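You operate a simulated robot arm through the tools that you are given. There is no shell and no other tool.

You are at the controls of a simulated robot arm. One attempt, no reset.

## Task
Pack the glasses case and card case in the briefcase and latch it.
Fine: fasten both latches.

Only the result counts: the job must be done as asked and must still hold three seconds after the hand-in. Knocking over, shifting, dropping, spilling or breaking anything else fails it.

## Robot
A 6-joint arm with a two-finger parallel gripper, fixed in place. Base frame: the origin is at the foot of the arm, x ahead of it, y to its left, z up. Readings come in m, rad, newtons and seconds.
Its first joint turns from -2.897 to 2.897 rad. Payload 3.91 kg.
The TCP is the grasp point between the finger pads, 0.03 m short of the fingertips. In the tool frame z runs along the fingers and y along their closing line. The gripper opens to 0.11 m. The fingers are 0.02 m wide and 0.01 m thick; the gripper's body (0.048 by 0.112 m) begins 0.055 m behind the TCP.
Orientation is told as [roll, pitch, yaw] about the base's x, y, z axes, in that order, counted from this pose: with the fingers straight down and closing along the base's y, the tool's x points along the base's -x, its y along +y and its z along -z.

## Interface
- The arm moves only by the tool drive_tool. Its argument "increments" is a list that holds one entry, the list of rows, each a list of 7 numbers: the shift along the base's x, y, z in m, then the turn, a rotation vector about the base's x, y, z in rad, then the finger opening in m, from 0 to 0.11. In form: [[[tx, ty, tz, wx, wy, wz, hand], ...]]. A call has 1 to 20 rows; each row is the pose to reach, as a shift and turn from the pose commanded when the call began. A row lasts 0.2 s, in which the tool goes at most 0.05 m and 0.15 rad; a call with a longer step from one row to the next is refused whole, and so is a gripper value outside its range. Where a pose cannot be reached the arm comes as near as it can. A force on the tool above 70 N (or 10 N above the force at the start of the call, whichever is more), or a blocked arm, ends the call early, and 0.2 s more pass. The fingers move at their own pace (about 0.108 m/s each) and stop on an object; they squeeze with about 42 N. The grip force told is the motor's: it shows also when the fingers shut on nothing. Time passes only in rows, and 0.2 s behind the last, so rows that repeat a pose let the fingers close. It gives the time, the measured TCP pose, the force on the tool (base axes), the opening and the grip force at its end, in the units of the frame above (readings bear some noise), with the torque about the TCP (base axes, N m) and any sound that the robot's microphone picked up.
- Cameras (640 x 400 px; columns grow to the right, rows downward): "scene" is fixed at [0.2166, 0.6517, 1.0391]; the picture's right is [-0.90, -0.43, 0.00], its down [-0.09, 0.18, -0.98] and it looks along [0.42, -0.88, -0.20] (base axes); focal length 373 px, centre (320, 200). "wrist" rides on the gripper at [0.072, 0.017, -0.103] in the tool frame; the picture's right is [-0.23, 0.97, 0.00], its down [-0.76, -0.18, -0.62] and it looks along [-0.61, -0.14, 0.78] (tool axes); focal length 222 px, centre (320, 200).
- camera(camera): a new picture of that camera. No time passes.
- probe_pixels(camera, pixels): for up to 12 pixels [column, row] of the newest picture of that camera ("zoom" is the newest enlarged one), the place [x, y, z] in the base frame of the surface seen there, good to about 0.002 m. No time passes.
- zoom(camera, box): a new picture of the part [left, top, right, bottom] of that camera's present view, enlarged. No time passes.
- close_job(): hands the job in; it is judged then, once.

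Unless the task says otherwise, let go and move clear before handing in.

The tools are called after "Emit:" by a JSON object that holds its "api" and its "payload". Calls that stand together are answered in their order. drive_tool: Moves the arm, as the interface text tells. Its arguments: {"type":"object","properties":{"increments":{"type":"array"}},"required":["increments"]} The other tools are called the same way: camera (camera) takes a picture; probe_pixels (camera, pixels) gives the place of the surface under pixels of a picture; zoom (camera, box) takes an enlarged picture of a part of a camera's view; close_job () hands the job in.

At the start:

```text
clock: 0.0
ee_pos: [0.6245, -0.2743, 1.0569]
tool_rot: [0.0, -0.001, -0.002]
wrist_force: [0.3, 0.1, 0.5]
torque: [-0.02, -0.01, 0.02]
finger_gap: 0.1101
gripper_force: 0.0
```

scene: 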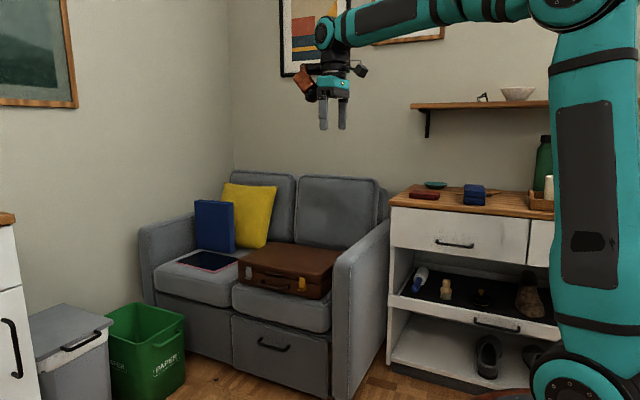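
wrist: 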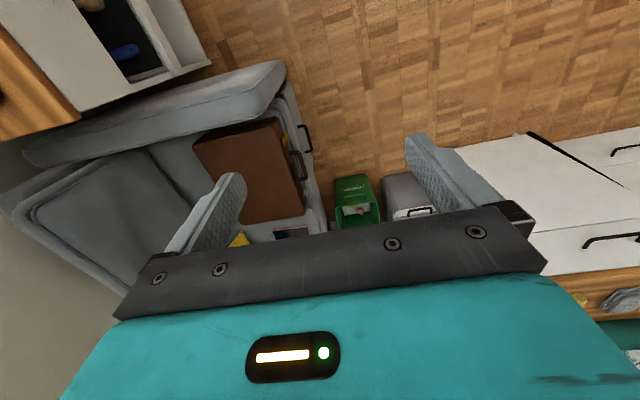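

The scene shows a closed brown briefcase on the sofa (around pixel 285,270) and small items on the sideboard (423,196 and 474,194). I'll zoom in on both areas to identify things.

Emit:
{"api": "zoom", "payload": {"camera": "scene", "box": [220, 225, 350, 310]}}

Emit:
{"api": "zoom", "payload": {"camera": "scene", "box": [390, 160, 560, 270]}}

Emit:
{"api": "zoom", "payload": {"camera": "scene", "box": [390, 240, 560, 350]}}

```text
4.71 times, centred on (285, 268) of scene
```

zoom: 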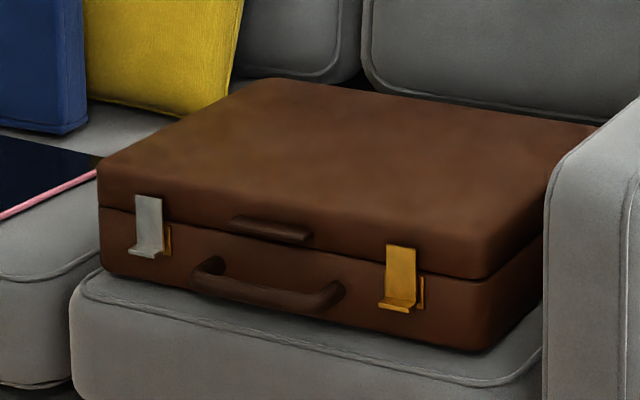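

```text
3.64 times, centred on (475, 215) of scene
```

zoom: 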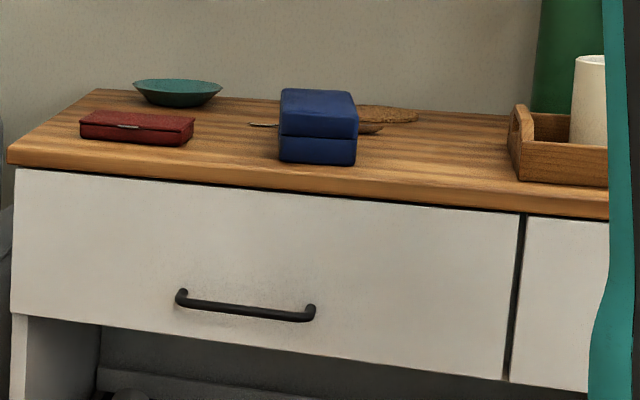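

```text
3.64 times, centred on (475, 295) of scene
```

zoom: 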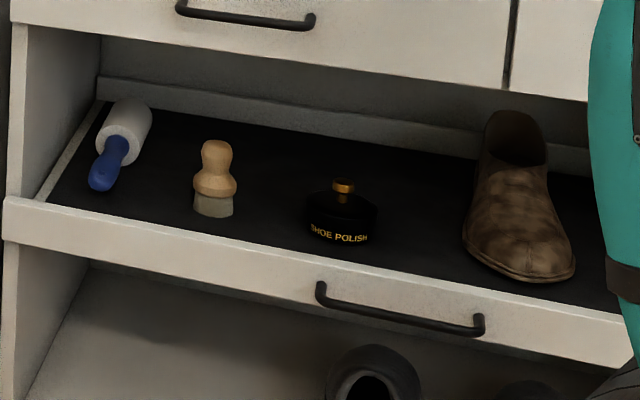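

The briefcase has two latches, silver (zoom 148,228) and brass (400,280), with a finger lip at the lid (270,230). I'll measure the case and the items on the sideboard.

Emit:
{"api": "zoom", "payload": {"camera": "scene", "box": [400, 175, 500, 215]}}

Emit:
{"api": "zoom", "payload": {"camera": "scene", "box": [235, 260, 315, 305]}}

Emit:
{"api": "zoom", "payload": {"camera": "scene", "box": [400, 80, 560, 140]}}

Emit:
{"api": "zoom", "payload": {"camera": "scene", "box": [150, 170, 290, 280]}}

Emit:
{"api": "zoom", "payload": {"camera": "wrist", "box": [180, 100, 340, 240]}}

```text
6.40 times, centred on (450, 195) of scene
```

zoom: 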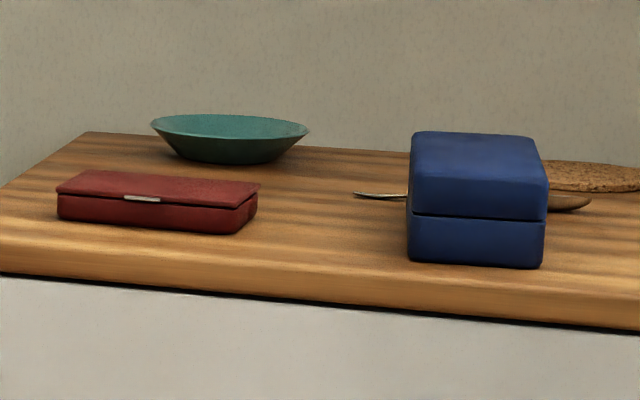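

```text
8.00 times, centred on (275, 282) of scene
```

zoom: 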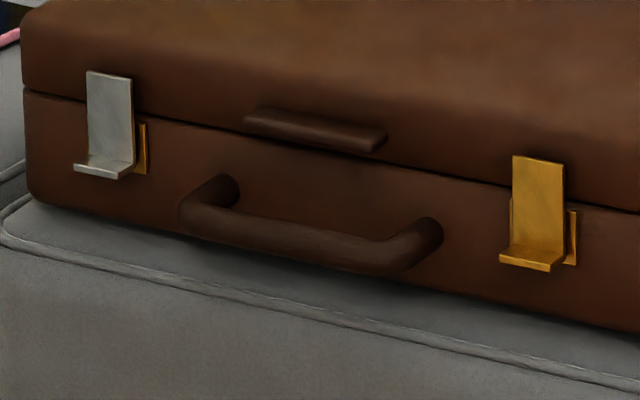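

```text
4.00 times, centred on (480, 110) of scene
```

zoom: 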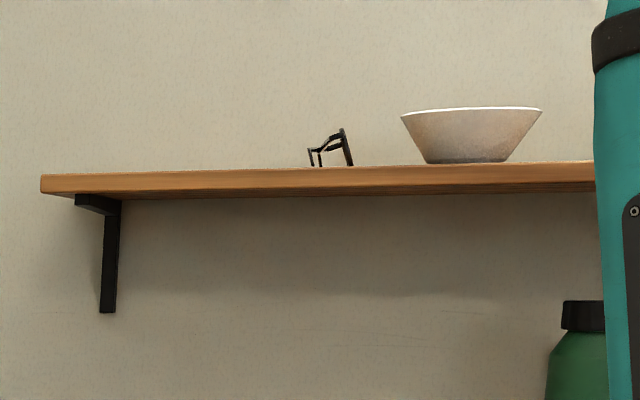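

```text
3.64 times, centred on (220, 225) of scene
```

zoom: 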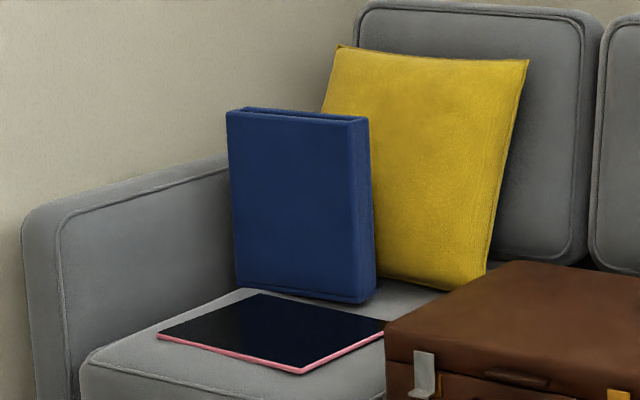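

```text
2.86 times, centred on (260, 170) of wrist
```

zoom: 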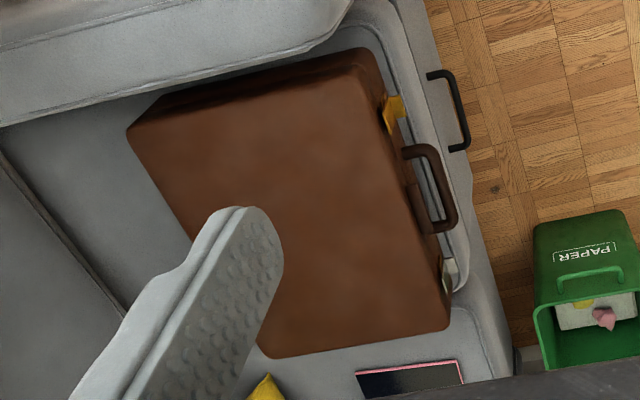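

Red flat case at zoom-scene (423,196), blue two-part box at (474,194). I'll measure both, plus the briefcase.

Emit:
{"api": "probe_pixels", "payload": {"camera": "scene", "pixels": [[411, 194], [423, 194], [437, 196], [437, 204], [415, 201], [466, 203], [484, 204], [474, 200], [466, 196], [475, 187], [430, 209], [421, 190]]}}

Emit:
{"api": "probe_pixels", "payload": {"camera": "scene", "pixels": [[240, 265], [278, 245], [336, 252], [322, 282], [249, 275], [300, 285], [276, 275], [274, 288], [246, 281], [298, 292], [285, 262], [319, 297]]}}

```text
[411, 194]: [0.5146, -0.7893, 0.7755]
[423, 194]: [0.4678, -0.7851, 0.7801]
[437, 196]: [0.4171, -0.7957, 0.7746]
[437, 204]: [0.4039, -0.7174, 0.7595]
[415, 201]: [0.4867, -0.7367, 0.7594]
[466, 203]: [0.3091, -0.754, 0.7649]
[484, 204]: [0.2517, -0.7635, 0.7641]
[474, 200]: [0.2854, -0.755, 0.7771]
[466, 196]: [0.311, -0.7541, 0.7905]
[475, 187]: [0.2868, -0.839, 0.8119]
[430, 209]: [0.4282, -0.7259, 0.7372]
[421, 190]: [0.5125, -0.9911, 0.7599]
```

```text
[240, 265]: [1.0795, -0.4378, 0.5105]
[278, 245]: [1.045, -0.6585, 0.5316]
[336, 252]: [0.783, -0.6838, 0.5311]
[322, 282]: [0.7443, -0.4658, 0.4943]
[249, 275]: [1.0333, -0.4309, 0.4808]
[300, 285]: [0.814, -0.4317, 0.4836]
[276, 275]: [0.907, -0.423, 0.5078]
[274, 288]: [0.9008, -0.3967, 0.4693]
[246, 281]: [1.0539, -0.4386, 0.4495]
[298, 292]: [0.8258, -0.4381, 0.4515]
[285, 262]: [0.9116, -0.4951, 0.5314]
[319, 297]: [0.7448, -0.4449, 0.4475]
```

The briefcase spans about x 0.74–1.08, y −0.44 back to about −0.70, top z 0.53. I'll probe the obstacles (shelf, sofa arm, sideboard) and find the back edge of the case.

Emit:
{"api": "probe_pixels", "payload": {"camera": "scene", "pixels": [[412, 104], [545, 104], [470, 105], [335, 270], [345, 262], [375, 225], [330, 180], [300, 180], [240, 258], [300, 300], [520, 212], [543, 192]]}}

Emit:
{"api": "probe_pixels", "payload": {"camera": "wrist", "pixels": [[195, 150], [275, 121], [307, 208], [250, 220], [222, 130], [285, 180], [255, 160], [290, 130], [300, 165], [240, 240], [180, 160], [130, 160]]}}

```text
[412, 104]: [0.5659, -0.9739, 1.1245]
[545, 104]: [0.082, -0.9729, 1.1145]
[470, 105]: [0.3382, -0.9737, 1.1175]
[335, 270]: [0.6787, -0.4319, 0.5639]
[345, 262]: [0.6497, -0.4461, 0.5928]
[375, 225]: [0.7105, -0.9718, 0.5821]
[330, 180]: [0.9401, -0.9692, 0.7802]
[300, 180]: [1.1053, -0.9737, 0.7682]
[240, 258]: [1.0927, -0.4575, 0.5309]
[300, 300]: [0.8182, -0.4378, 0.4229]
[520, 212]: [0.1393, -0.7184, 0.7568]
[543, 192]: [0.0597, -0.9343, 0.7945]
```

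```text
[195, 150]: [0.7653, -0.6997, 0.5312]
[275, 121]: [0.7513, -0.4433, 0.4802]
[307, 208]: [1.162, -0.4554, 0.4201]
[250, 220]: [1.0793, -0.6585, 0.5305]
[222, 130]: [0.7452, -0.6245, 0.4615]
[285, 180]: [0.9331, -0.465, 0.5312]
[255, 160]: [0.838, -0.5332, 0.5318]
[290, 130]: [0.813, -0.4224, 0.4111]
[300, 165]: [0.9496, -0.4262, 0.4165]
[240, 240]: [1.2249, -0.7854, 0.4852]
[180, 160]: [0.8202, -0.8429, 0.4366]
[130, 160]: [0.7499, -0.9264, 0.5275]
```

I've mapped the case (x 0.74–1.10, y −0.71 to −0.44, z 0.42–0.53). Next I'll swing the arm over the sideboard to look at the items from above with the wrist camera.

Emit:
{"api": "drive_tool", "payload": {"increments": [[[-0.035, -0.033, 0, 0, 0, 0, 0.11], [-0.07, -0.066, 0, 0, 0, 0, 0.11], [-0.105, -0.1, 0, 0, 0, 0, 0.11], [-0.14, -0.133, 0, 0, 0, 0, 0.11], [-0.175, -0.166, 0, 0, 0, 0, 0.11], [-0.21, -0.2, 0, 0, 0, 0, 0.11], [-0.245, -0.233, 0, 0, 0, 0, 0.11], [-0.28, -0.266, 0, 0, 0, 0, 0.11], [-0.315, -0.3, 0, 0, 0, 0, 0.11], [-0.35, -0.333, 0, 0, 0, 0, 0.11], [-0.38, -0.366, 0, 0, 0, 0, 0.11], [-0.4, -0.39, 0, 0, 0, 0, 0.11]]]}}

Emit:
{"api": "camera", "payload": {"camera": "wrist"}}

Emit:
{"api": "camera", "payload": {"camera": "scene"}}

```text
clock: 2.6
ee_pos: [0.2235, -0.6634, 1.0571]
tool_rot: [-0.002, -0.001, 0.001]
wrist_force: [-0.4, 0.3, 0.2]
torque: [-0.03, 0.0, 0.03]
finger_gap: 0.11
gripper_force: 0.0
```

```text
taken
```

wrist: 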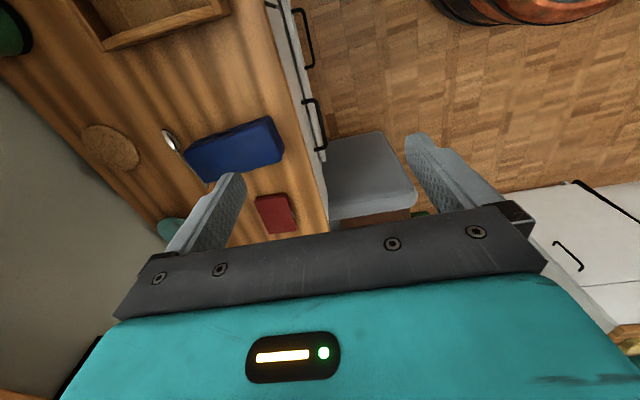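

```text
taken
```

scene: 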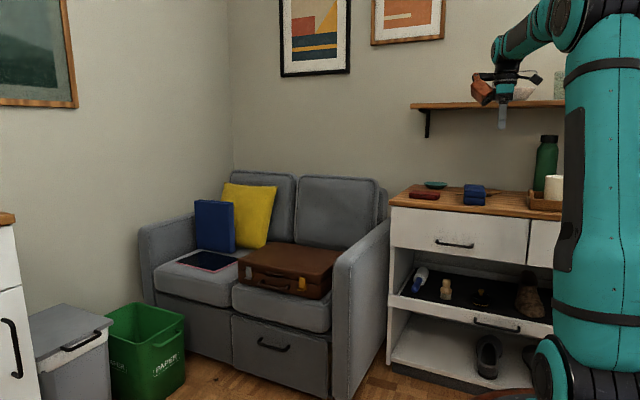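

The wrist view shows the long blue case (235,150) and the red case (275,214), with a spoon near (172,140). I'll measure their outlines.

Emit:
{"api": "zoom", "payload": {"camera": "wrist", "box": [140, 90, 340, 250]}}

Emit:
{"api": "probe_pixels", "payload": {"camera": "wrist", "pixels": [[186, 152], [205, 182], [282, 157], [270, 120], [280, 147], [235, 150], [257, 199], [287, 196], [297, 226], [268, 232], [276, 213], [172, 140]]}}

```text
2.50 times, centred on (240, 170) of wrist
```

zoom: 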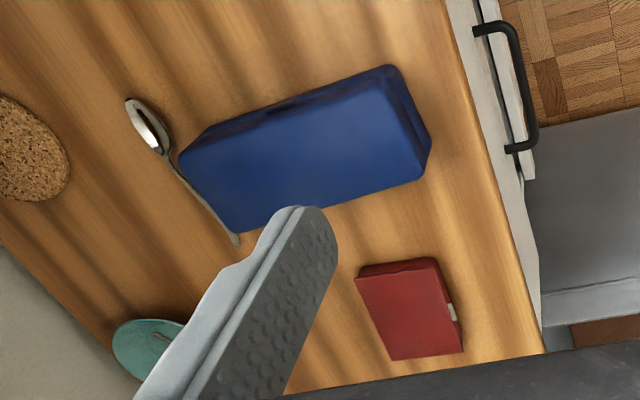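

```text
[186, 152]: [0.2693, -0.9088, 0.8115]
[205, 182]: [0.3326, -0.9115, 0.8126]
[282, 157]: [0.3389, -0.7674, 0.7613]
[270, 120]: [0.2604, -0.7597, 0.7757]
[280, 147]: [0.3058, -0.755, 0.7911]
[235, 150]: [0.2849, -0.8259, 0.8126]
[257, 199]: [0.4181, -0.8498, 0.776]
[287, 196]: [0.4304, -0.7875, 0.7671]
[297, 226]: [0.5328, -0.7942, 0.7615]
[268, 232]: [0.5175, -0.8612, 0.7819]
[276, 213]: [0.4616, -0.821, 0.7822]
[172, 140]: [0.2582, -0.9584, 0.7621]
```

Blue glasses case is centred near (0.288,−0.835), 6×16×5.5 cm, tilted slightly; the red card case is near (0.466,−0.825), 10×6.5×2.2 cm. Next I'll go in front of the briefcase with the gripper yawed −90° to inspect the latches.

Emit:
{"api": "drive_tool", "payload": {"increments": [[[0.034, 0.0257, 0, 0, 0, -0.0785, 0.11], [0.068, 0.0514, 0, 0, 0, -0.157, 0.11], [0.102, 0.077, 0, 0, 0, -0.2355, 0.11], [0.136, 0.1027, 0, 0, 0, -0.314, 0.11], [0.17, 0.128, 0, 0, 0, -0.3925, 0.11], [0.203, 0.154, -0.015, 0, 0, -0.471, 0.11], [0.237, 0.18, -0.035, 0, 0, -0.5495, 0.11], [0.271, 0.205, -0.055, 0, 0, -0.628, 0.11], [0.305, 0.231, -0.075, 0, 0, -0.7065, 0.11], [0.338, 0.257, -0.095, 0, 0, -0.785, 0.11], [0.372, 0.282, -0.115, 0, 0, -0.8635, 0.11], [0.406, 0.308, -0.135, 0, 0, -0.942, 0.11], [0.44, 0.334, -0.155, 0, 0, -1.02, 0.11], [0.474, 0.359, -0.175, 0, 0, -1.099, 0.11], [0.507, 0.385, -0.195, 0, 0, -1.1775, 0.11], [0.541, 0.411, -0.215, 0, 0, -1.256, 0.11], [0.575, 0.436, -0.235, 0, 0, -1.3345, 0.11], [0.609, 0.462, -0.255, 0, 0, -1.413, 0.11], [0.643, 0.488, -0.275, 0, 0, -1.4915, 0.11], [0.6765, 0.513, -0.295, 0, 0, -1.5708, 0.11]]]}}

Emit:
{"api": "camera", "payload": {"camera": "wrist"}}

Emit:
{"api": "camera", "payload": {"camera": "scene"}}

```text
clock: 6.8
ee_pos: [0.8997, -0.1517, 0.7618]
tool_rot: [-0.001, 0.001, -1.574]
wrist_force: [0.0, -0.7, 0.7]
torque: [0.01, -0.03, -0.01]
finger_gap: 0.11
gripper_force: 0.1
```

```text
taken
```

wrist: 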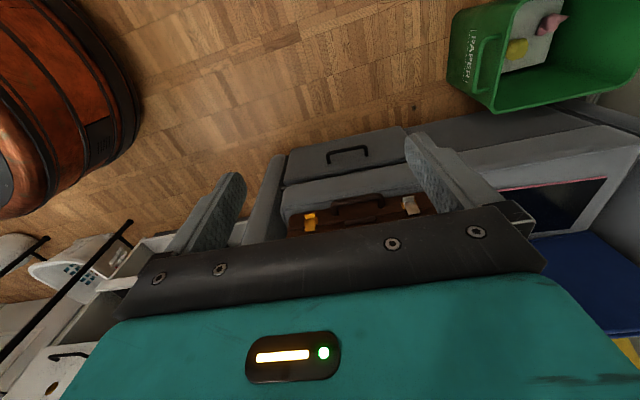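

```text
taken
```

scene: 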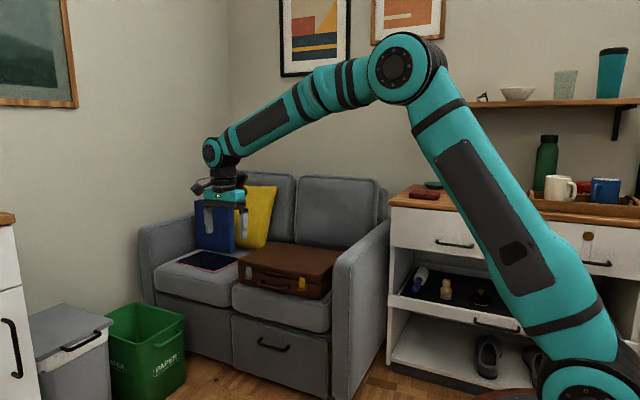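

The latches appear at (310,221) and (410,205) in the wrist view. I'll zoom in there.

Emit:
{"api": "zoom", "payload": {"camera": "wrist", "box": [270, 170, 450, 250]}}

Emit:
{"api": "zoom", "payload": {"camera": "scene", "box": [235, 262, 265, 292]}}

Emit:
{"api": "zoom", "payload": {"camera": "scene", "box": [288, 268, 318, 298]}}

```text
3.56 times, centred on (360, 210) of wrist
```

zoom: 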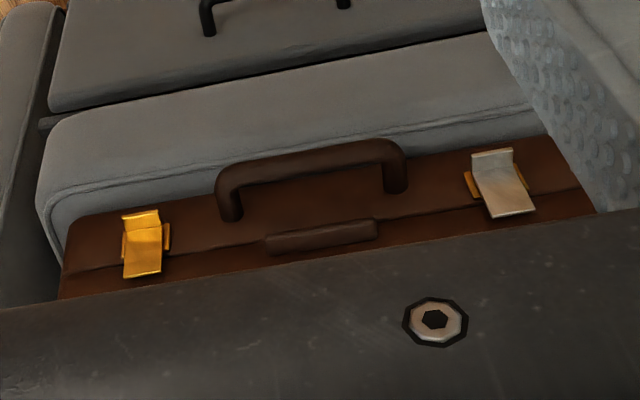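

```text
13.33 times, centred on (250, 277) of scene
```

zoom: 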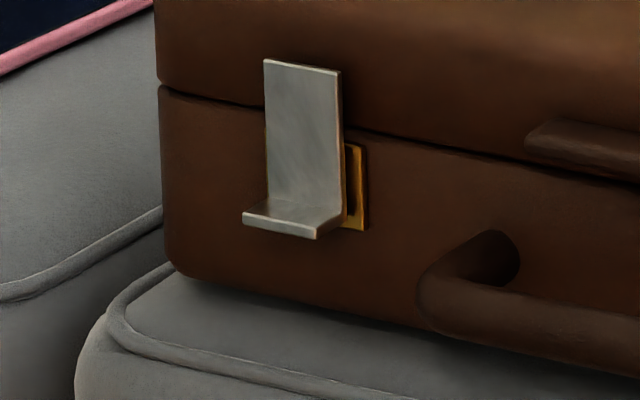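

```text
13.33 times, centred on (303, 283) of scene
```

zoom: 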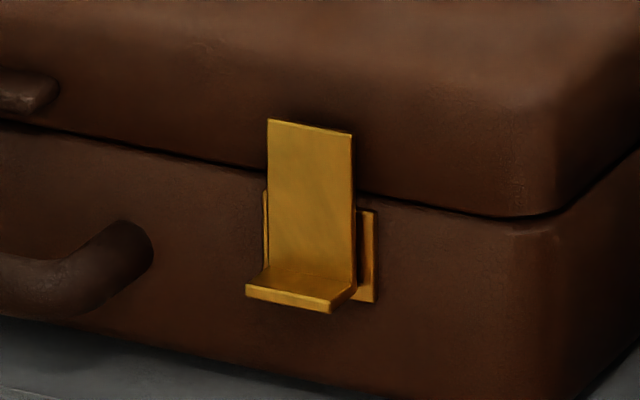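

I'll probe each flap's top, bottom, and lip to see whether they are shut flush or standing off.

Emit:
{"api": "zoom", "payload": {"camera": "scene", "box": [235, 262, 265, 292]}}

Emit:
{"api": "probe_pixels", "payload": {"camera": "zoom", "pixels": [[275, 70], [330, 80], [275, 130], [330, 140], [275, 195], [330, 200], [250, 222], [310, 232], [355, 160], [360, 220], [230, 180], [440, 200]]}}

Emit:
{"api": "zoom", "payload": {"camera": "scene", "box": [288, 268, 318, 298]}}

Emit:
{"api": "probe_pixels", "payload": {"camera": "zoom", "pixels": [[275, 130], [340, 140], [275, 190], [340, 200], [275, 255], [340, 265], [255, 293], [325, 308], [368, 220], [370, 295], [230, 240], [440, 250]]}}

```text
13.33 times, centred on (250, 277) of scene
```

zoom: 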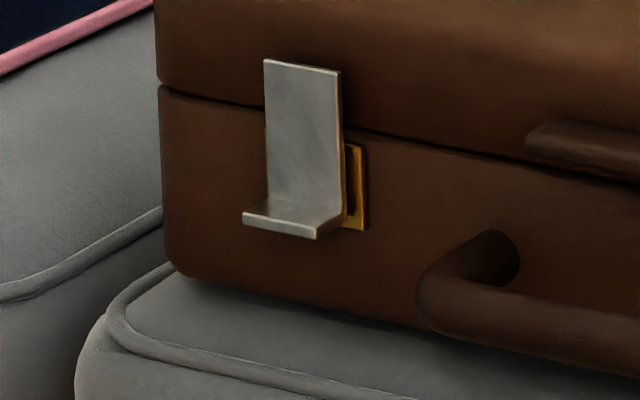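

```text
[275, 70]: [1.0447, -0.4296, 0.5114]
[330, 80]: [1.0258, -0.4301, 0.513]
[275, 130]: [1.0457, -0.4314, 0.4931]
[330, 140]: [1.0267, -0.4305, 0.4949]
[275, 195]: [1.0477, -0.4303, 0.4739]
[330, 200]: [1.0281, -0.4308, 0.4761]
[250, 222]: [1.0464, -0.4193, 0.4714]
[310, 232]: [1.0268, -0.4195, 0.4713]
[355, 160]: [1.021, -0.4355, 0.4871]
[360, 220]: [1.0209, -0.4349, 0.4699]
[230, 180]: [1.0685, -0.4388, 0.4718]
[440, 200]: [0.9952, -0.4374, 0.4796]
```

```text
13.33 times, centred on (303, 283) of scene
```

zoom: 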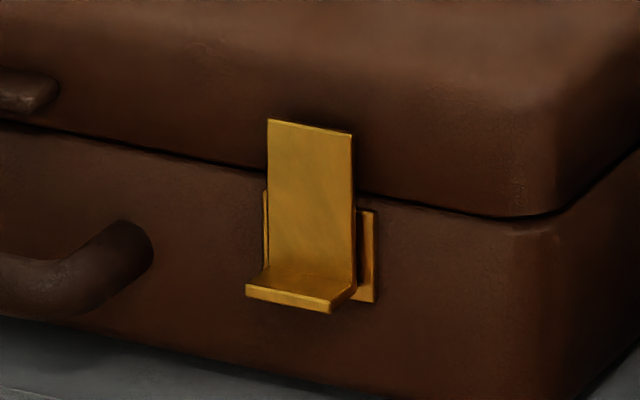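

```text
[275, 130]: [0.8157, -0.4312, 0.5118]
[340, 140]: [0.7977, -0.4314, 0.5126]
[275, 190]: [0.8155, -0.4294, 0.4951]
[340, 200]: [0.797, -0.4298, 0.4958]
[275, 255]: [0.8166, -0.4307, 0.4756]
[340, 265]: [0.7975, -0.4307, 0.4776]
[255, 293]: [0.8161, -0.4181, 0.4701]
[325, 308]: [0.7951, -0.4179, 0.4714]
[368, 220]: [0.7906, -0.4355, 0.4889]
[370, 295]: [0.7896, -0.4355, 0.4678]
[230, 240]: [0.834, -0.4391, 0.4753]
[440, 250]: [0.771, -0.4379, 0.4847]
```

Both flaps lie flush (y≈−0.430) with lips at z≈0.471 sticking out to y≈−0.418, so both are shut. Silver at x≈1.037, brass at x≈0.806. I'll test whether the arm reaches the far silver latch with the tool pointing down.

Emit:
{"api": "drive_tool", "payload": {"increments": [[[0.03, -0.04, 0, 0, 0, 0, 0.11], [0.06, -0.08, 0, 0, 0, 0, 0.11], [0.09, -0.12, -0.0, 0, 0, 0, 0.11], [0.11, -0.16, -0.01, 0, 0, 0, 0.11], [0.13, -0.2, -0.02, 0, 0, 0, 0.11], [0.137, -0.24, -0.03, 0, 0, 0, 0.11], [0.137, -0.268, -0.05, 0, 0, 0, 0.11], [0.137, -0.268, -0.09, 0, 0, 0, 0.11]]]}}

Emit:
{"api": "camera", "payload": {"camera": "wrist"}}

Emit:
{"api": "camera", "payload": {"camera": "scene"}}

```text
clock: 8.6
ee_pos: [1.0389, -0.4181, 0.6711]
tool_rot: [-0.001, 0.0, -1.572]
wrist_force: [-0.5, -0.9, 0.5]
torque: [-0.01, -0.03, -0.02]
finger_gap: 0.1099
gripper_force: 0.0
```

```text
taken
```

wrist: 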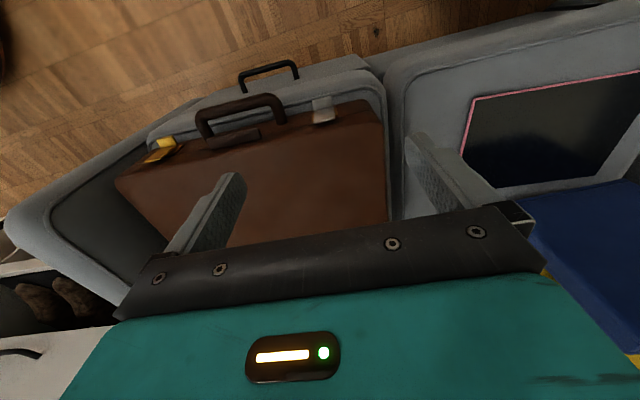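

```text
taken
```

scene: 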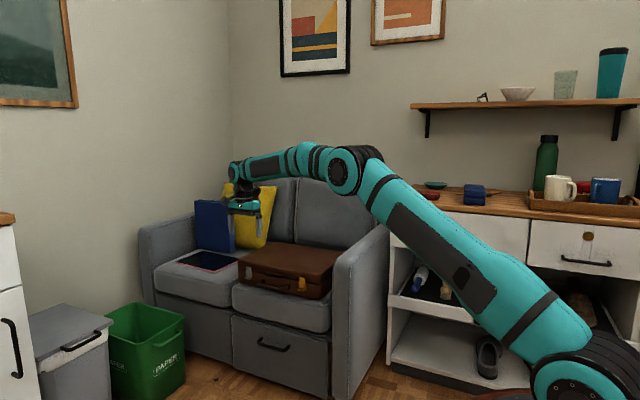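

The arm reaches the silver latch. I'll narrow the fingers, go down around the silver lip (x 1.037, y −0.417, z 0.482), and pinch its sides.

Emit:
{"api": "drive_tool", "payload": {"increments": [[[0, 0.002, 0, 0, 0, 0, 0.05], [-0.001, 0.002, -0.04, 0, 0, 0, 0.05], [-0.001, 0.002, -0.08, 0, 0, 0, 0.05], [-0.001, 0.002, -0.12, 0, 0, 0, 0.05], [-0.001, 0.002, -0.15, 0, 0, 0, 0.05], [-0.001, 0.002, -0.17, 0, 0, 0, 0.05], [-0.001, 0.002, -0.19, 0, 0, 0, 0.05]]]}}

Emit:
{"api": "camera", "payload": {"camera": "wrist"}}

Emit:
{"api": "zoom", "payload": {"camera": "scene", "box": [200, 220, 340, 310]}}

```text
clock: 10.4
ee_pos: [1.0405, -0.4218, 0.4951]
tool_rot: [0.015, -0.008, -1.57]
wrist_force: [-8.8, 1.7, 25.3]
torque: [-1.4, -0.44, -0.4]
finger_gap: 0.0499
gripper_force: 0.0
stopped in row 7: the force on the tool passed its limit at 74 N (the readings are from after the stop); the commanded pose is now the measured one
```

```text
taken
```

wrist: 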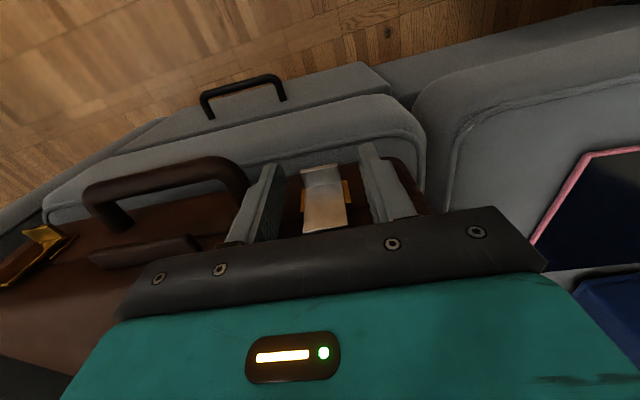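

```text
4.44 times, centred on (270, 265) of scene
```

zoom: 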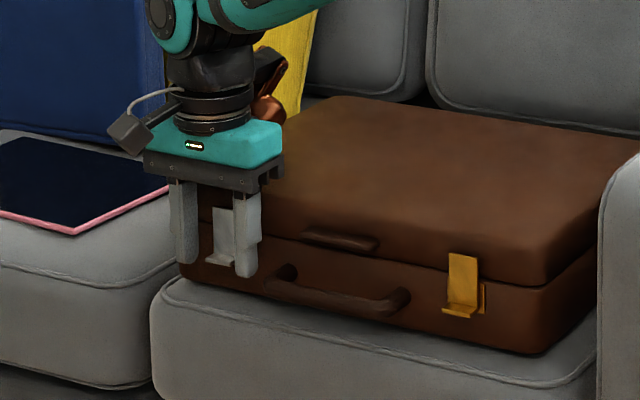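

The descent stopped at z 0.495; the torque puts the contact about 5.6 cm behind the fingers, on the lid. I'll back off and tilt the tool so the fingers point down and toward the case, keeping the body clear of the lid.

Emit:
{"api": "drive_tool", "payload": {"increments": [[[-0.002, 0.003, 0.02, 0, 0, 0, 0.05], [-0.003, 0.01, 0.06, 0, 0, 0, 0.05], [-0.003, 0.03, 0.07, -0.12, 0, 0, 0.05], [-0.003, 0.05, 0.07, -0.24, 0, 0, 0.05], [-0.003, 0.06, 0.07, -0.36, 0, 0, 0.05], [-0.003, 0.07, 0.07, -0.48, 0, 0, 0.05], [-0.003, 0.07, 0.07, -0.615, 0, 0, 0.05]]]}}

Emit:
{"api": "camera", "payload": {"camera": "wrist"}}

Emit:
{"api": "zoom", "payload": {"camera": "scene", "box": [200, 200, 340, 310]}}

```text
clock: 12.0
ee_pos: [1.038, -0.3501, 0.5608]
tool_rot: [0.009, -0.622, -1.571]
wrist_force: [-0.5, 0.4, 0.3]
torque: [0.02, -0.04, -0.02]
finger_gap: 0.0502
gripper_force: 0.0
```

```text
taken
```

wrist: 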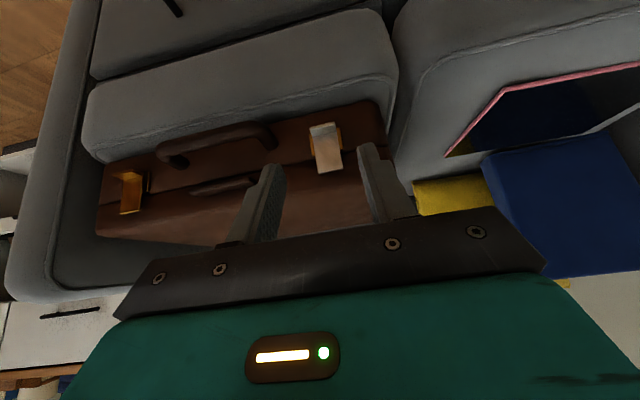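

```text
3.64 times, centred on (270, 255) of scene
```

zoom: 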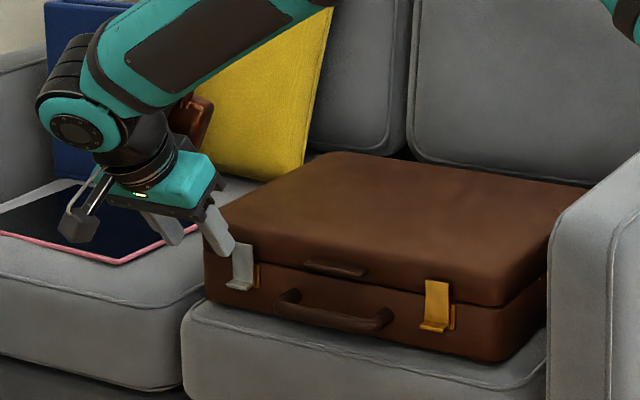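

The tilt came out well: fingers point toward the case. I'll confirm the silver flap's exact place in case anything shifted.

Emit:
{"api": "zoom", "payload": {"camera": "wrist", "box": [280, 100, 370, 190]}}

Emit:
{"api": "probe_pixels", "payload": {"camera": "wrist", "pixels": [[312, 128], [334, 126], [316, 142], [338, 140], [320, 165], [342, 165], [310, 150], [128, 178], [120, 205], [138, 205], [230, 188], [338, 126]]}}

```text
4.44 times, centred on (325, 145) of wrist
```

zoom: 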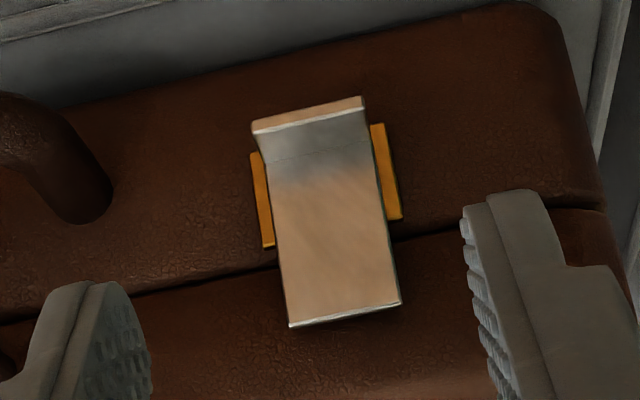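

```text
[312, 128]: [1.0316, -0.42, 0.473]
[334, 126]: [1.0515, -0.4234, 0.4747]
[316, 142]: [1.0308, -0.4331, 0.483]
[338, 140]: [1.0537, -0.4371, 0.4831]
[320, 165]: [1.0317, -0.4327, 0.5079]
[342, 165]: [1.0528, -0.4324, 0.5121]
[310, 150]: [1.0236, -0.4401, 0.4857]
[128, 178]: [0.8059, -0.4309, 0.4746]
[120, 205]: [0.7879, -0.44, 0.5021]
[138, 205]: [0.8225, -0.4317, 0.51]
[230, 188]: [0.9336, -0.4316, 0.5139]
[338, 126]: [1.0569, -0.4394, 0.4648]
```

The silver flap is now at x≈1.030–1.053, lip y≈−0.42, z≈0.474. I'll approach along the tilted finger direction.

Emit:
{"api": "drive_tool", "payload": {"increments": [[[0.0035, -0.02, -0.023, 0, 0, 0, 0.05], [0.0035, -0.04, -0.046, 0, 0, 0, 0.05], [0.0035, -0.05, -0.058, 0, 0, 0, 0.05], [0.0035, -0.058, -0.067, 0, 0, 0, 0.05]]]}}

Emit:
{"api": "zoom", "payload": {"camera": "wrist", "box": [240, 100, 420, 230]}}

Emit:
{"api": "zoom", "payload": {"camera": "scene", "box": [220, 240, 290, 300]}}

```text
clock: 13.0
ee_pos: [1.0414, -0.4075, 0.4935]
tool_rot: [0.011, -0.622, -1.569]
wrist_force: [0.0, 0.0, 1.0]
torque: [0.01, 0.01, -0.01]
finger_gap: 0.05
gripper_force: 0.1
```

```text
3.08 times, centred on (330, 165) of wrist
```

zoom: 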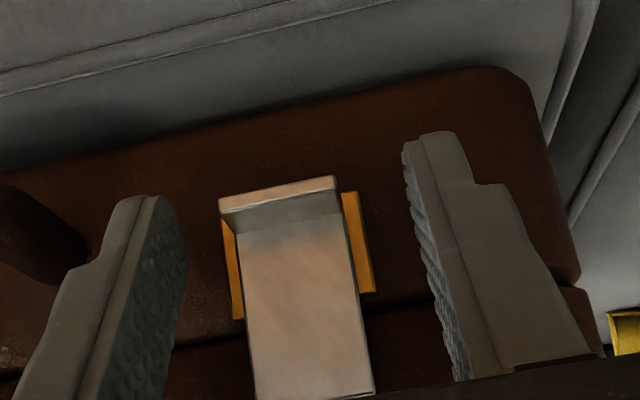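

```text
6.67 times, centred on (255, 270) of scene
```

zoom: 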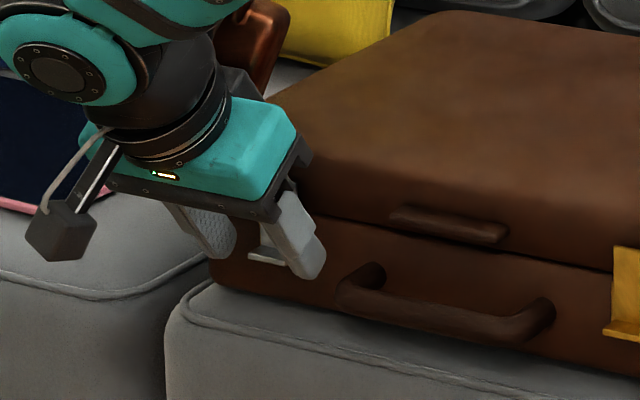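

The lip sits between the tips, about 2–3 mm off centre. I'll shift slightly and close on it.

Emit:
{"api": "drive_tool", "payload": {"increments": [[[-0.0025, -0.001, 0, 0, 0, 0, 0.05], [-0.0025, -0.001, 0, 0, 0, 0, 0.03], [-0.0025, -0.001, 0, 0, 0, 0, 0.015], [-0.0025, -0.001, 0, 0, 0, 0, 0.015]]]}}

Emit:
{"api": "zoom", "payload": {"camera": "wrist", "box": [240, 100, 420, 230]}}

```text
clock: 14.0
ee_pos: [1.0389, -0.4091, 0.4947]
tool_rot: [0.012, -0.62, -1.571]
wrist_force: [10.5, -3.4, -0.3]
torque: [0.06, -0.28, 0.08]
finger_gap: 0.0256
gripper_force: 42.0
```

```text
3.08 times, centred on (330, 165) of wrist
```

zoom: 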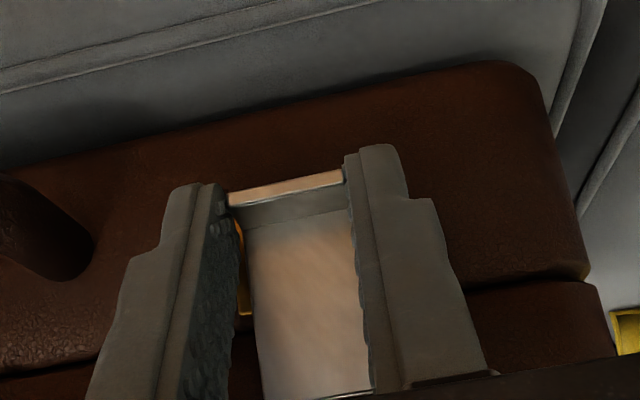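

The lip is held (gap 25.6 mm, 42 N). I'll now swing it outward and up along an arc about its hinge (y≈−0.432, z≈0.513).

Emit:
{"api": "drive_tool", "payload": {"increments": [[[0.001, 0.005, 0.001, 0, 0, 0, 0.015], [0.001, 0.0103, 0.0037, 0, 0, 0, 0.015], [0.001, 0.015, 0.0065, 0, 0, 0, 0.015], [0.001, 0.0193, 0.01, 0, 0, 0, 0.015]]]}}

Emit:
{"api": "zoom", "payload": {"camera": "wrist", "box": [240, 100, 420, 230]}}

Emit:
{"api": "zoom", "payload": {"camera": "scene", "box": [220, 240, 290, 300]}}

```text
clock: 15.0
ee_pos: [1.0381, -0.3894, 0.5018]
tool_rot: [0.007, -0.62, -1.569]
wrist_force: [-3.7, -3.5, -0.2]
torque: [0.98, 0.29, 0.45]
finger_gap: 0.0259
gripper_force: 42.6
```

```text
3.08 times, centred on (330, 165) of wrist
```

zoom: 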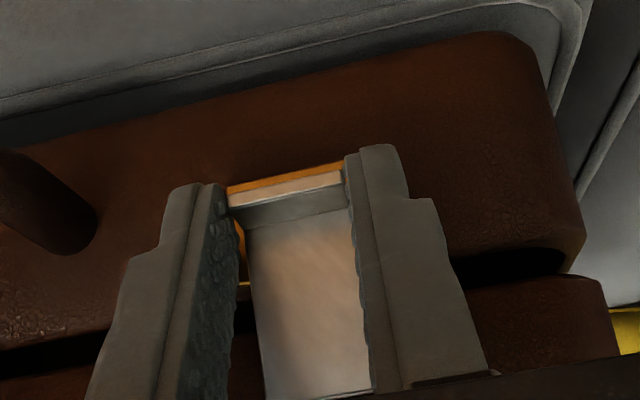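

```text
6.67 times, centred on (255, 270) of scene
```

zoom: 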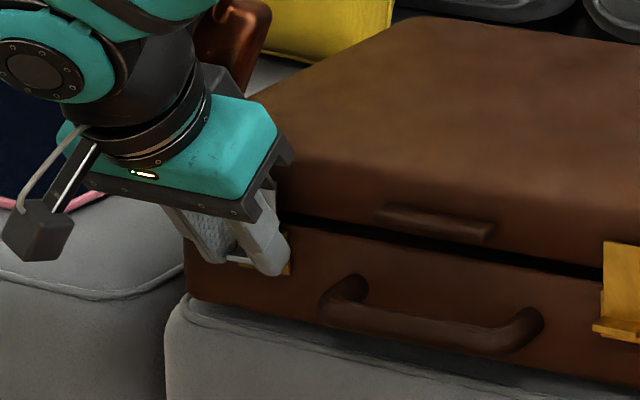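

Pulling the flap slid the case a bit toward me and lifted the lid edge (a dark gap shows along the seam), so the lid isn't held shut. I'll stop and look closely before going further.

Emit:
{"api": "zoom", "payload": {"camera": "scene", "box": [225, 235, 345, 310]}}

Emit:
{"api": "zoom", "payload": {"camera": "scene", "box": [275, 262, 325, 302]}}

Emit:
{"api": "camera", "payload": {"camera": "wrist"}}

```text
5.33 times, centred on (285, 272) of scene
```

zoom: 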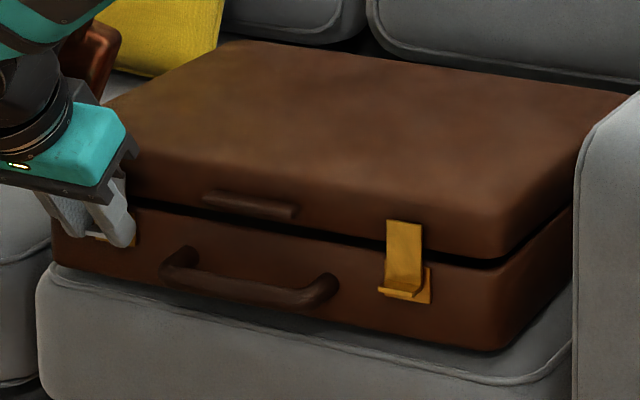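

```text
10.00 times, centred on (300, 282) of scene
```

zoom: 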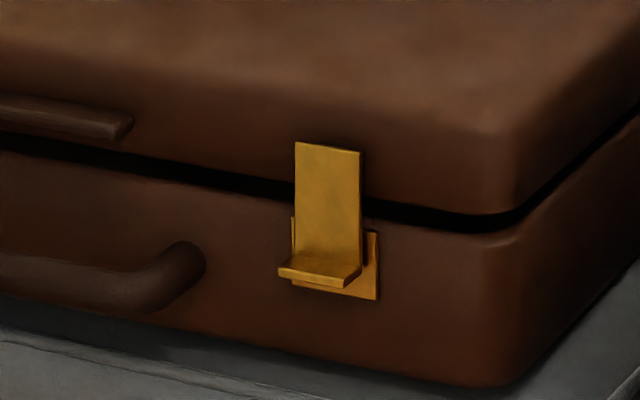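

```text
taken
```

wrist: 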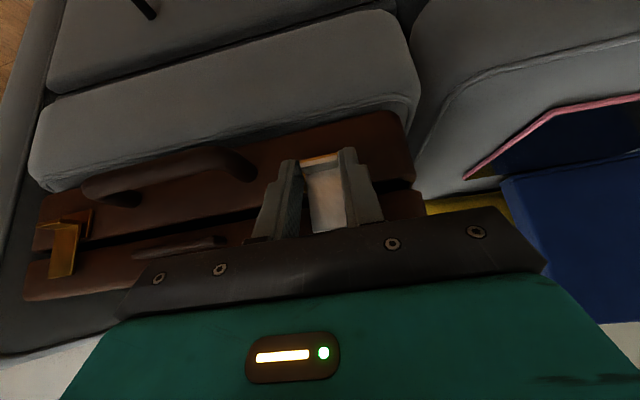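

The flap grip dragged the whole case about 1.5 cm while the lid rose, so the flaps aren't locking anything right now. I'll retrace the motion to put the case back, release, and back away.

Emit:
{"api": "drive_tool", "payload": {"increments": [[[0, -0.0043, -0.0035, 0, 0, 0, 0.015], [0, -0.009, -0.0063, 0, 0, 0, 0.015], [0, -0.0143, -0.009, 0, 0, 0, 0.015], [0, -0.0193, -0.0095, 0, 0, 0, 0.015], [0, -0.0193, -0.0095, 0, 0, 0, 0.015]]]}}

Emit:
{"api": "zoom", "payload": {"camera": "scene", "box": [225, 235, 345, 310]}}

Emit:
{"api": "zoom", "payload": {"camera": "wrist", "box": [240, 100, 420, 230]}}

```text
clock: 16.2
ee_pos: [1.0383, -0.4087, 0.495]
tool_rot: [0.012, -0.622, -1.569]
wrist_force: [4.2, 12.4, 1.8]
torque: [-0.27, -0.09, -0.01]
finger_gap: 0.0254
gripper_force: 41.8
```

```text
5.33 times, centred on (285, 272) of scene
```

zoom: 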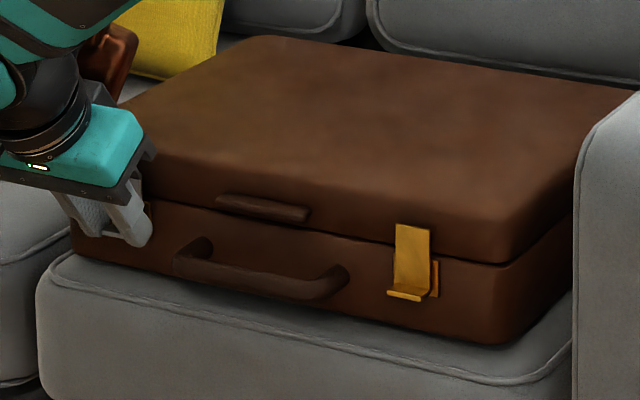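

```text
3.08 times, centred on (330, 165) of wrist
```

zoom: 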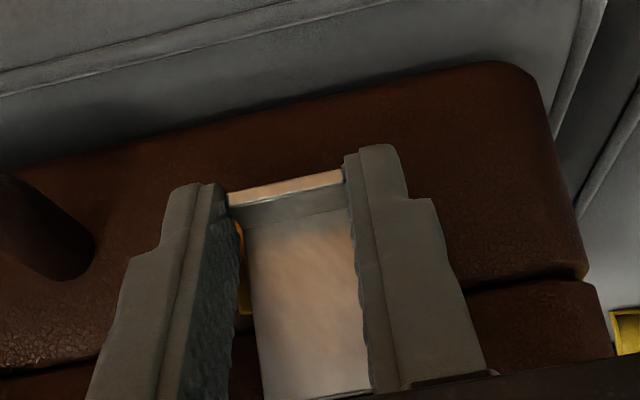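

The case is back in place. I'll release, retreat, and start turning the fingers toward horizontal so I can pinch the lid's finger tab (x≈0.907, z≈0.51).

Emit:
{"api": "drive_tool", "payload": {"increments": [[[0, 0.0, 0.0, 0, 0, 0, 0.05], [0, 0.0, 0.0, 0, 0, 0, 0.05], [0, 0.02, 0.02, 0, 0, 0, 0.05], [0, 0.045, 0.05, 0, 0, 0, 0.05], [-0.01, 0.07, 0.07, 0, 0, 0, 0.05], [-0.04, 0.09, 0.08, -0.13, 0, 0, 0.05], [-0.07, 0.11, 0.08, -0.26, 0, 0, 0.05], [-0.1, 0.13, 0.08, -0.39, 0, 0, 0.05], [-0.12, 0.14, 0.08, -0.52, 0, 0, 0.05], [-0.13, 0.15, 0.08, -0.65, 0, 0, 0.05], [-0.13, 0.16, 0.08, -0.76, 0, 0, 0.05], [-0.13, 0.16, 0.08, -0.83, 0, 0, 0.05]]]}}

Emit:
{"api": "camera", "payload": {"camera": "wrist"}}

Emit:
{"api": "camera", "payload": {"camera": "scene"}}

```text
clock: 18.8
ee_pos: [0.9094, -0.2492, 0.5747]
tool_rot: [0.008, -1.453, -1.566]
wrist_force: [0.3, -0.3, 1.1]
torque: [0.02, 0.01, -0.01]
finger_gap: 0.0502
gripper_force: 0.1
```

```text
taken
```

wrist: 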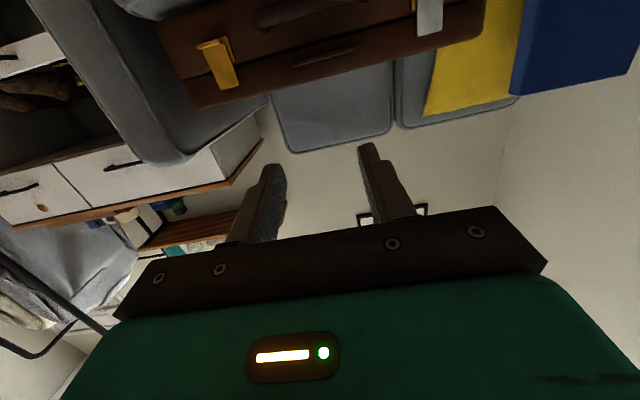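

```text
taken
```

scene: 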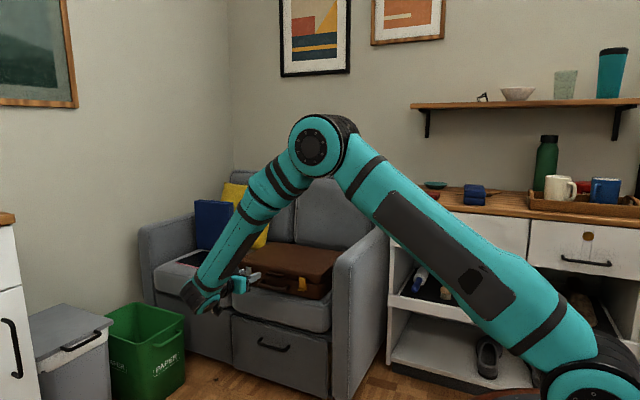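

This wrist view faces the case front squarely. I'll zoom on the tab (325,55) and latches (220,65), (430,15) and measure them.

Emit:
{"api": "zoom", "payload": {"camera": "wrist", "box": [160, 0, 490, 120]}}

Emit:
{"api": "probe_pixels", "payload": {"camera": "wrist", "pixels": [[300, 62], [325, 54], [352, 44], [325, 50], [325, 58], [325, 66], [212, 44], [230, 82], [427, 32], [200, 100], [330, 75], [270, 20]]}}

```text
1.94 times, centred on (325, 60) of wrist
```

zoom: 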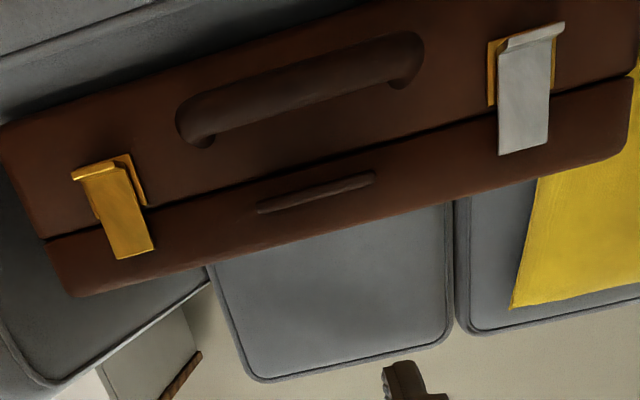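

```text
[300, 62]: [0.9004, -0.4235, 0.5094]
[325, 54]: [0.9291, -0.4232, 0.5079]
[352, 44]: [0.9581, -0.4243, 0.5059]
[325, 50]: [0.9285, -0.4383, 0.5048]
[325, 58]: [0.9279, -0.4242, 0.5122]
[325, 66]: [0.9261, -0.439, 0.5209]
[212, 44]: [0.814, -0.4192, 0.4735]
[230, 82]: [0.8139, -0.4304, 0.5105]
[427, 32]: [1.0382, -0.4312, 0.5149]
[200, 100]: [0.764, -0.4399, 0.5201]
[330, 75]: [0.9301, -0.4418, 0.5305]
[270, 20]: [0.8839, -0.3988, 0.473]
```

The tab spans x 0.898–0.958, z≈0.506–0.514, sticking out to y −0.424. I'll spin the gripper 90° about its finger axis so it closes vertically.

Emit:
{"api": "drive_tool", "payload": {"increments": [[[0.002, 0, 0, 0, 0.1418, 0.0172, 0.05], [0.004, 0, 0, 0, 0.2835, 0.0344, 0.05], [0.006, 0, 0, 0, 0.4253, 0.0516, 0.05], [0.008, 0, 0, 0, 0.567, 0.0688, 0.05], [0.01, 0, 0, 0, 0.7088, 0.086, 0.05], [0.012, 0, 0, 0, 0.8506, 0.1032, 0.05], [0.014, 0, 0, 0, 0.9923, 0.1204, 0.05], [0.016, 0, 0, 0, 1.134, 0.1377, 0.05], [0.018, 0, 0, 0, 1.2758, 0.1549, 0.05], [0.018, 0, 0, 0, 1.4176, 0.1721, 0.05], [0.018, 0, 0, 0, 1.5593, 0.1893, 0.04]]]}}

Emit:
{"api": "camera", "payload": {"camera": "wrist"}}

Emit:
{"api": "camera", "payload": {"camera": "scene"}}

```text
clock: 21.2
ee_pos: [0.9266, -0.2486, 0.5749]
tool_rot: [-1.44, 0.002, 0.003]
wrist_force: [0.1, -0.3, 0.4]
torque: [0.0, 0.02, 0.02]
finger_gap: 0.0402
gripper_force: 0.1
```

```text
taken
```

wrist: 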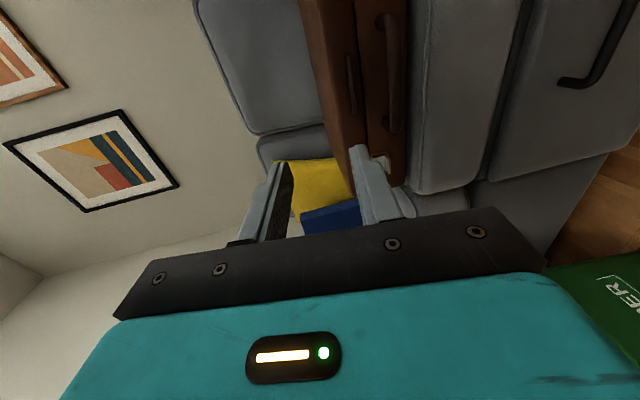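

```text
taken
```

scene: 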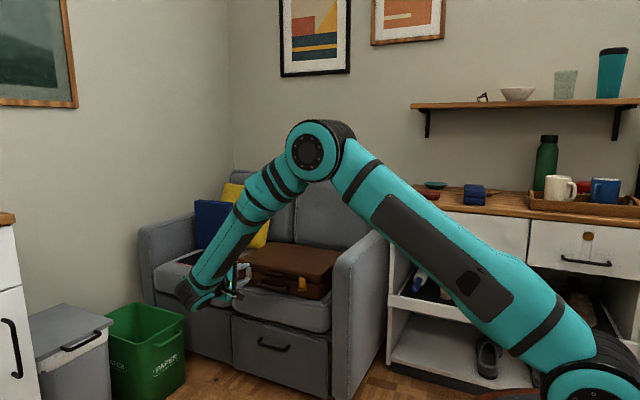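

The gripper now closes vertically. I'll line up at tab height with a 28 mm opening and move in along −y.

Emit:
{"api": "drive_tool", "payload": {"increments": [[[0.001, 0, -0.03, 0, 0, 0, 0.028], [0.001, 0, -0.061, 0, 0, 0, 0.028], [0.001, -0.045, -0.061, 0, 0, 0, 0.028], [0.001, -0.09, -0.061, 0, 0, 0, 0.028], [0.001, -0.12, -0.061, 0, 0, 0, 0.028], [0.001, -0.14, -0.061, 0, 0, 0, 0.028]]]}}

Emit:
{"api": "zoom", "payload": {"camera": "wrist", "box": [230, 100, 430, 240]}}

Emit:
{"api": "zoom", "payload": {"camera": "scene", "box": [225, 235, 345, 310]}}

```text
clock: 22.6
ee_pos: [0.9308, -0.3889, 0.5118]
tool_rot: [-1.44, 0.0, 0.0]
wrist_force: [-0.2, 0.3, -0.2]
torque: [0.01, 0.0, 0.02]
finger_gap: 0.0279
gripper_force: 0.1
```

```text
2.86 times, centred on (330, 170) of wrist
```

zoom: 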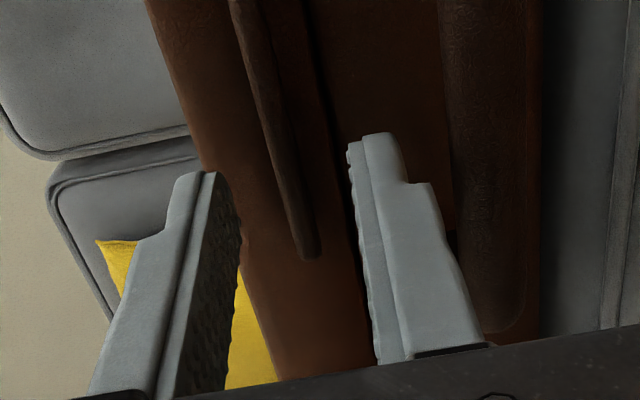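

```text
5.33 times, centred on (285, 272) of scene
```

zoom: 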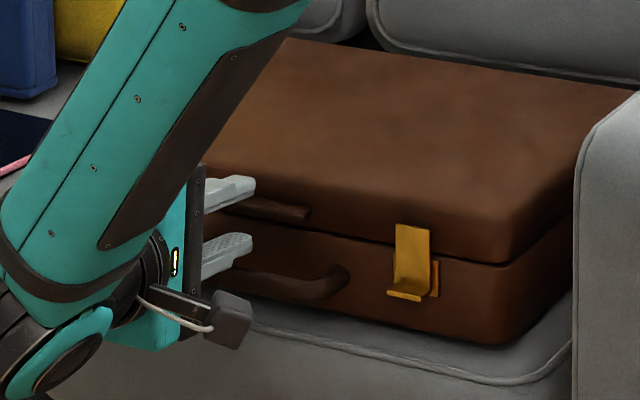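

The tab lies between the two fingers. I'll go in the last 14 mm and close.

Emit:
{"api": "drive_tool", "payload": {"increments": [[[-0.001, -0.008, 0.001, 0, 0, 0, 0.028], [-0.001, -0.014, 0.001, 0, 0, 0, 0.028], [-0.001, -0.014, 0.001, 0, 0, 0, 0.015], [-0.001, -0.014, 0.001, 0, 0, 0, 0.0], [-0.001, -0.014, 0.001, 0, 0, 0, 0.0]]]}}

Emit:
{"api": "zoom", "payload": {"camera": "wrist", "box": [230, 100, 430, 240]}}

Emit:
{"api": "zoom", "payload": {"camera": "scene", "box": [225, 235, 345, 310]}}

```text
clock: 23.8
ee_pos: [0.9281, -0.4029, 0.5134]
tool_rot: [-1.44, 0.0, 0.002]
wrist_force: [-0.6, 0.1, -0.1]
torque: [-0.35, -0.05, 0.27]
finger_gap: 0.0076
gripper_force: 42.1
```

```text
2.86 times, centred on (330, 170) of wrist
```

zoom: 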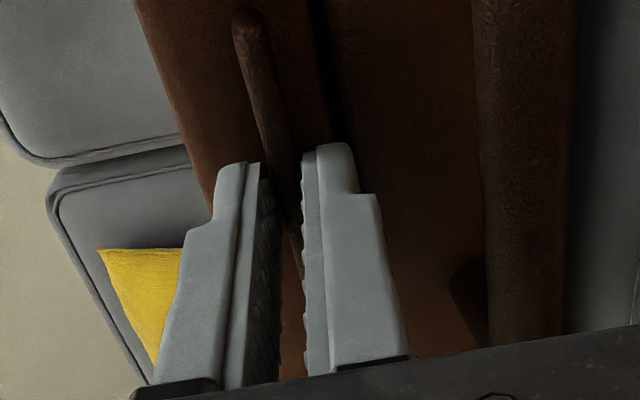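

```text
5.33 times, centred on (285, 272) of scene
```

zoom: 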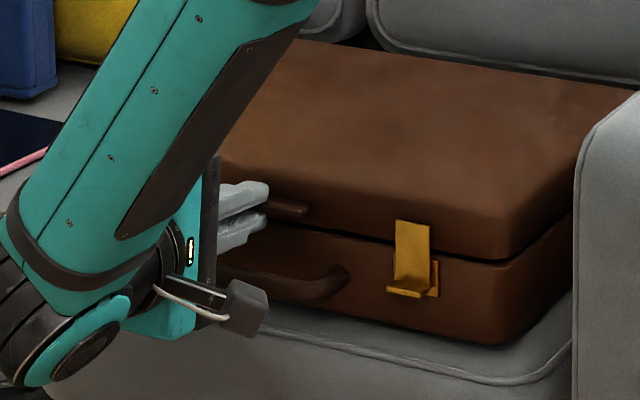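

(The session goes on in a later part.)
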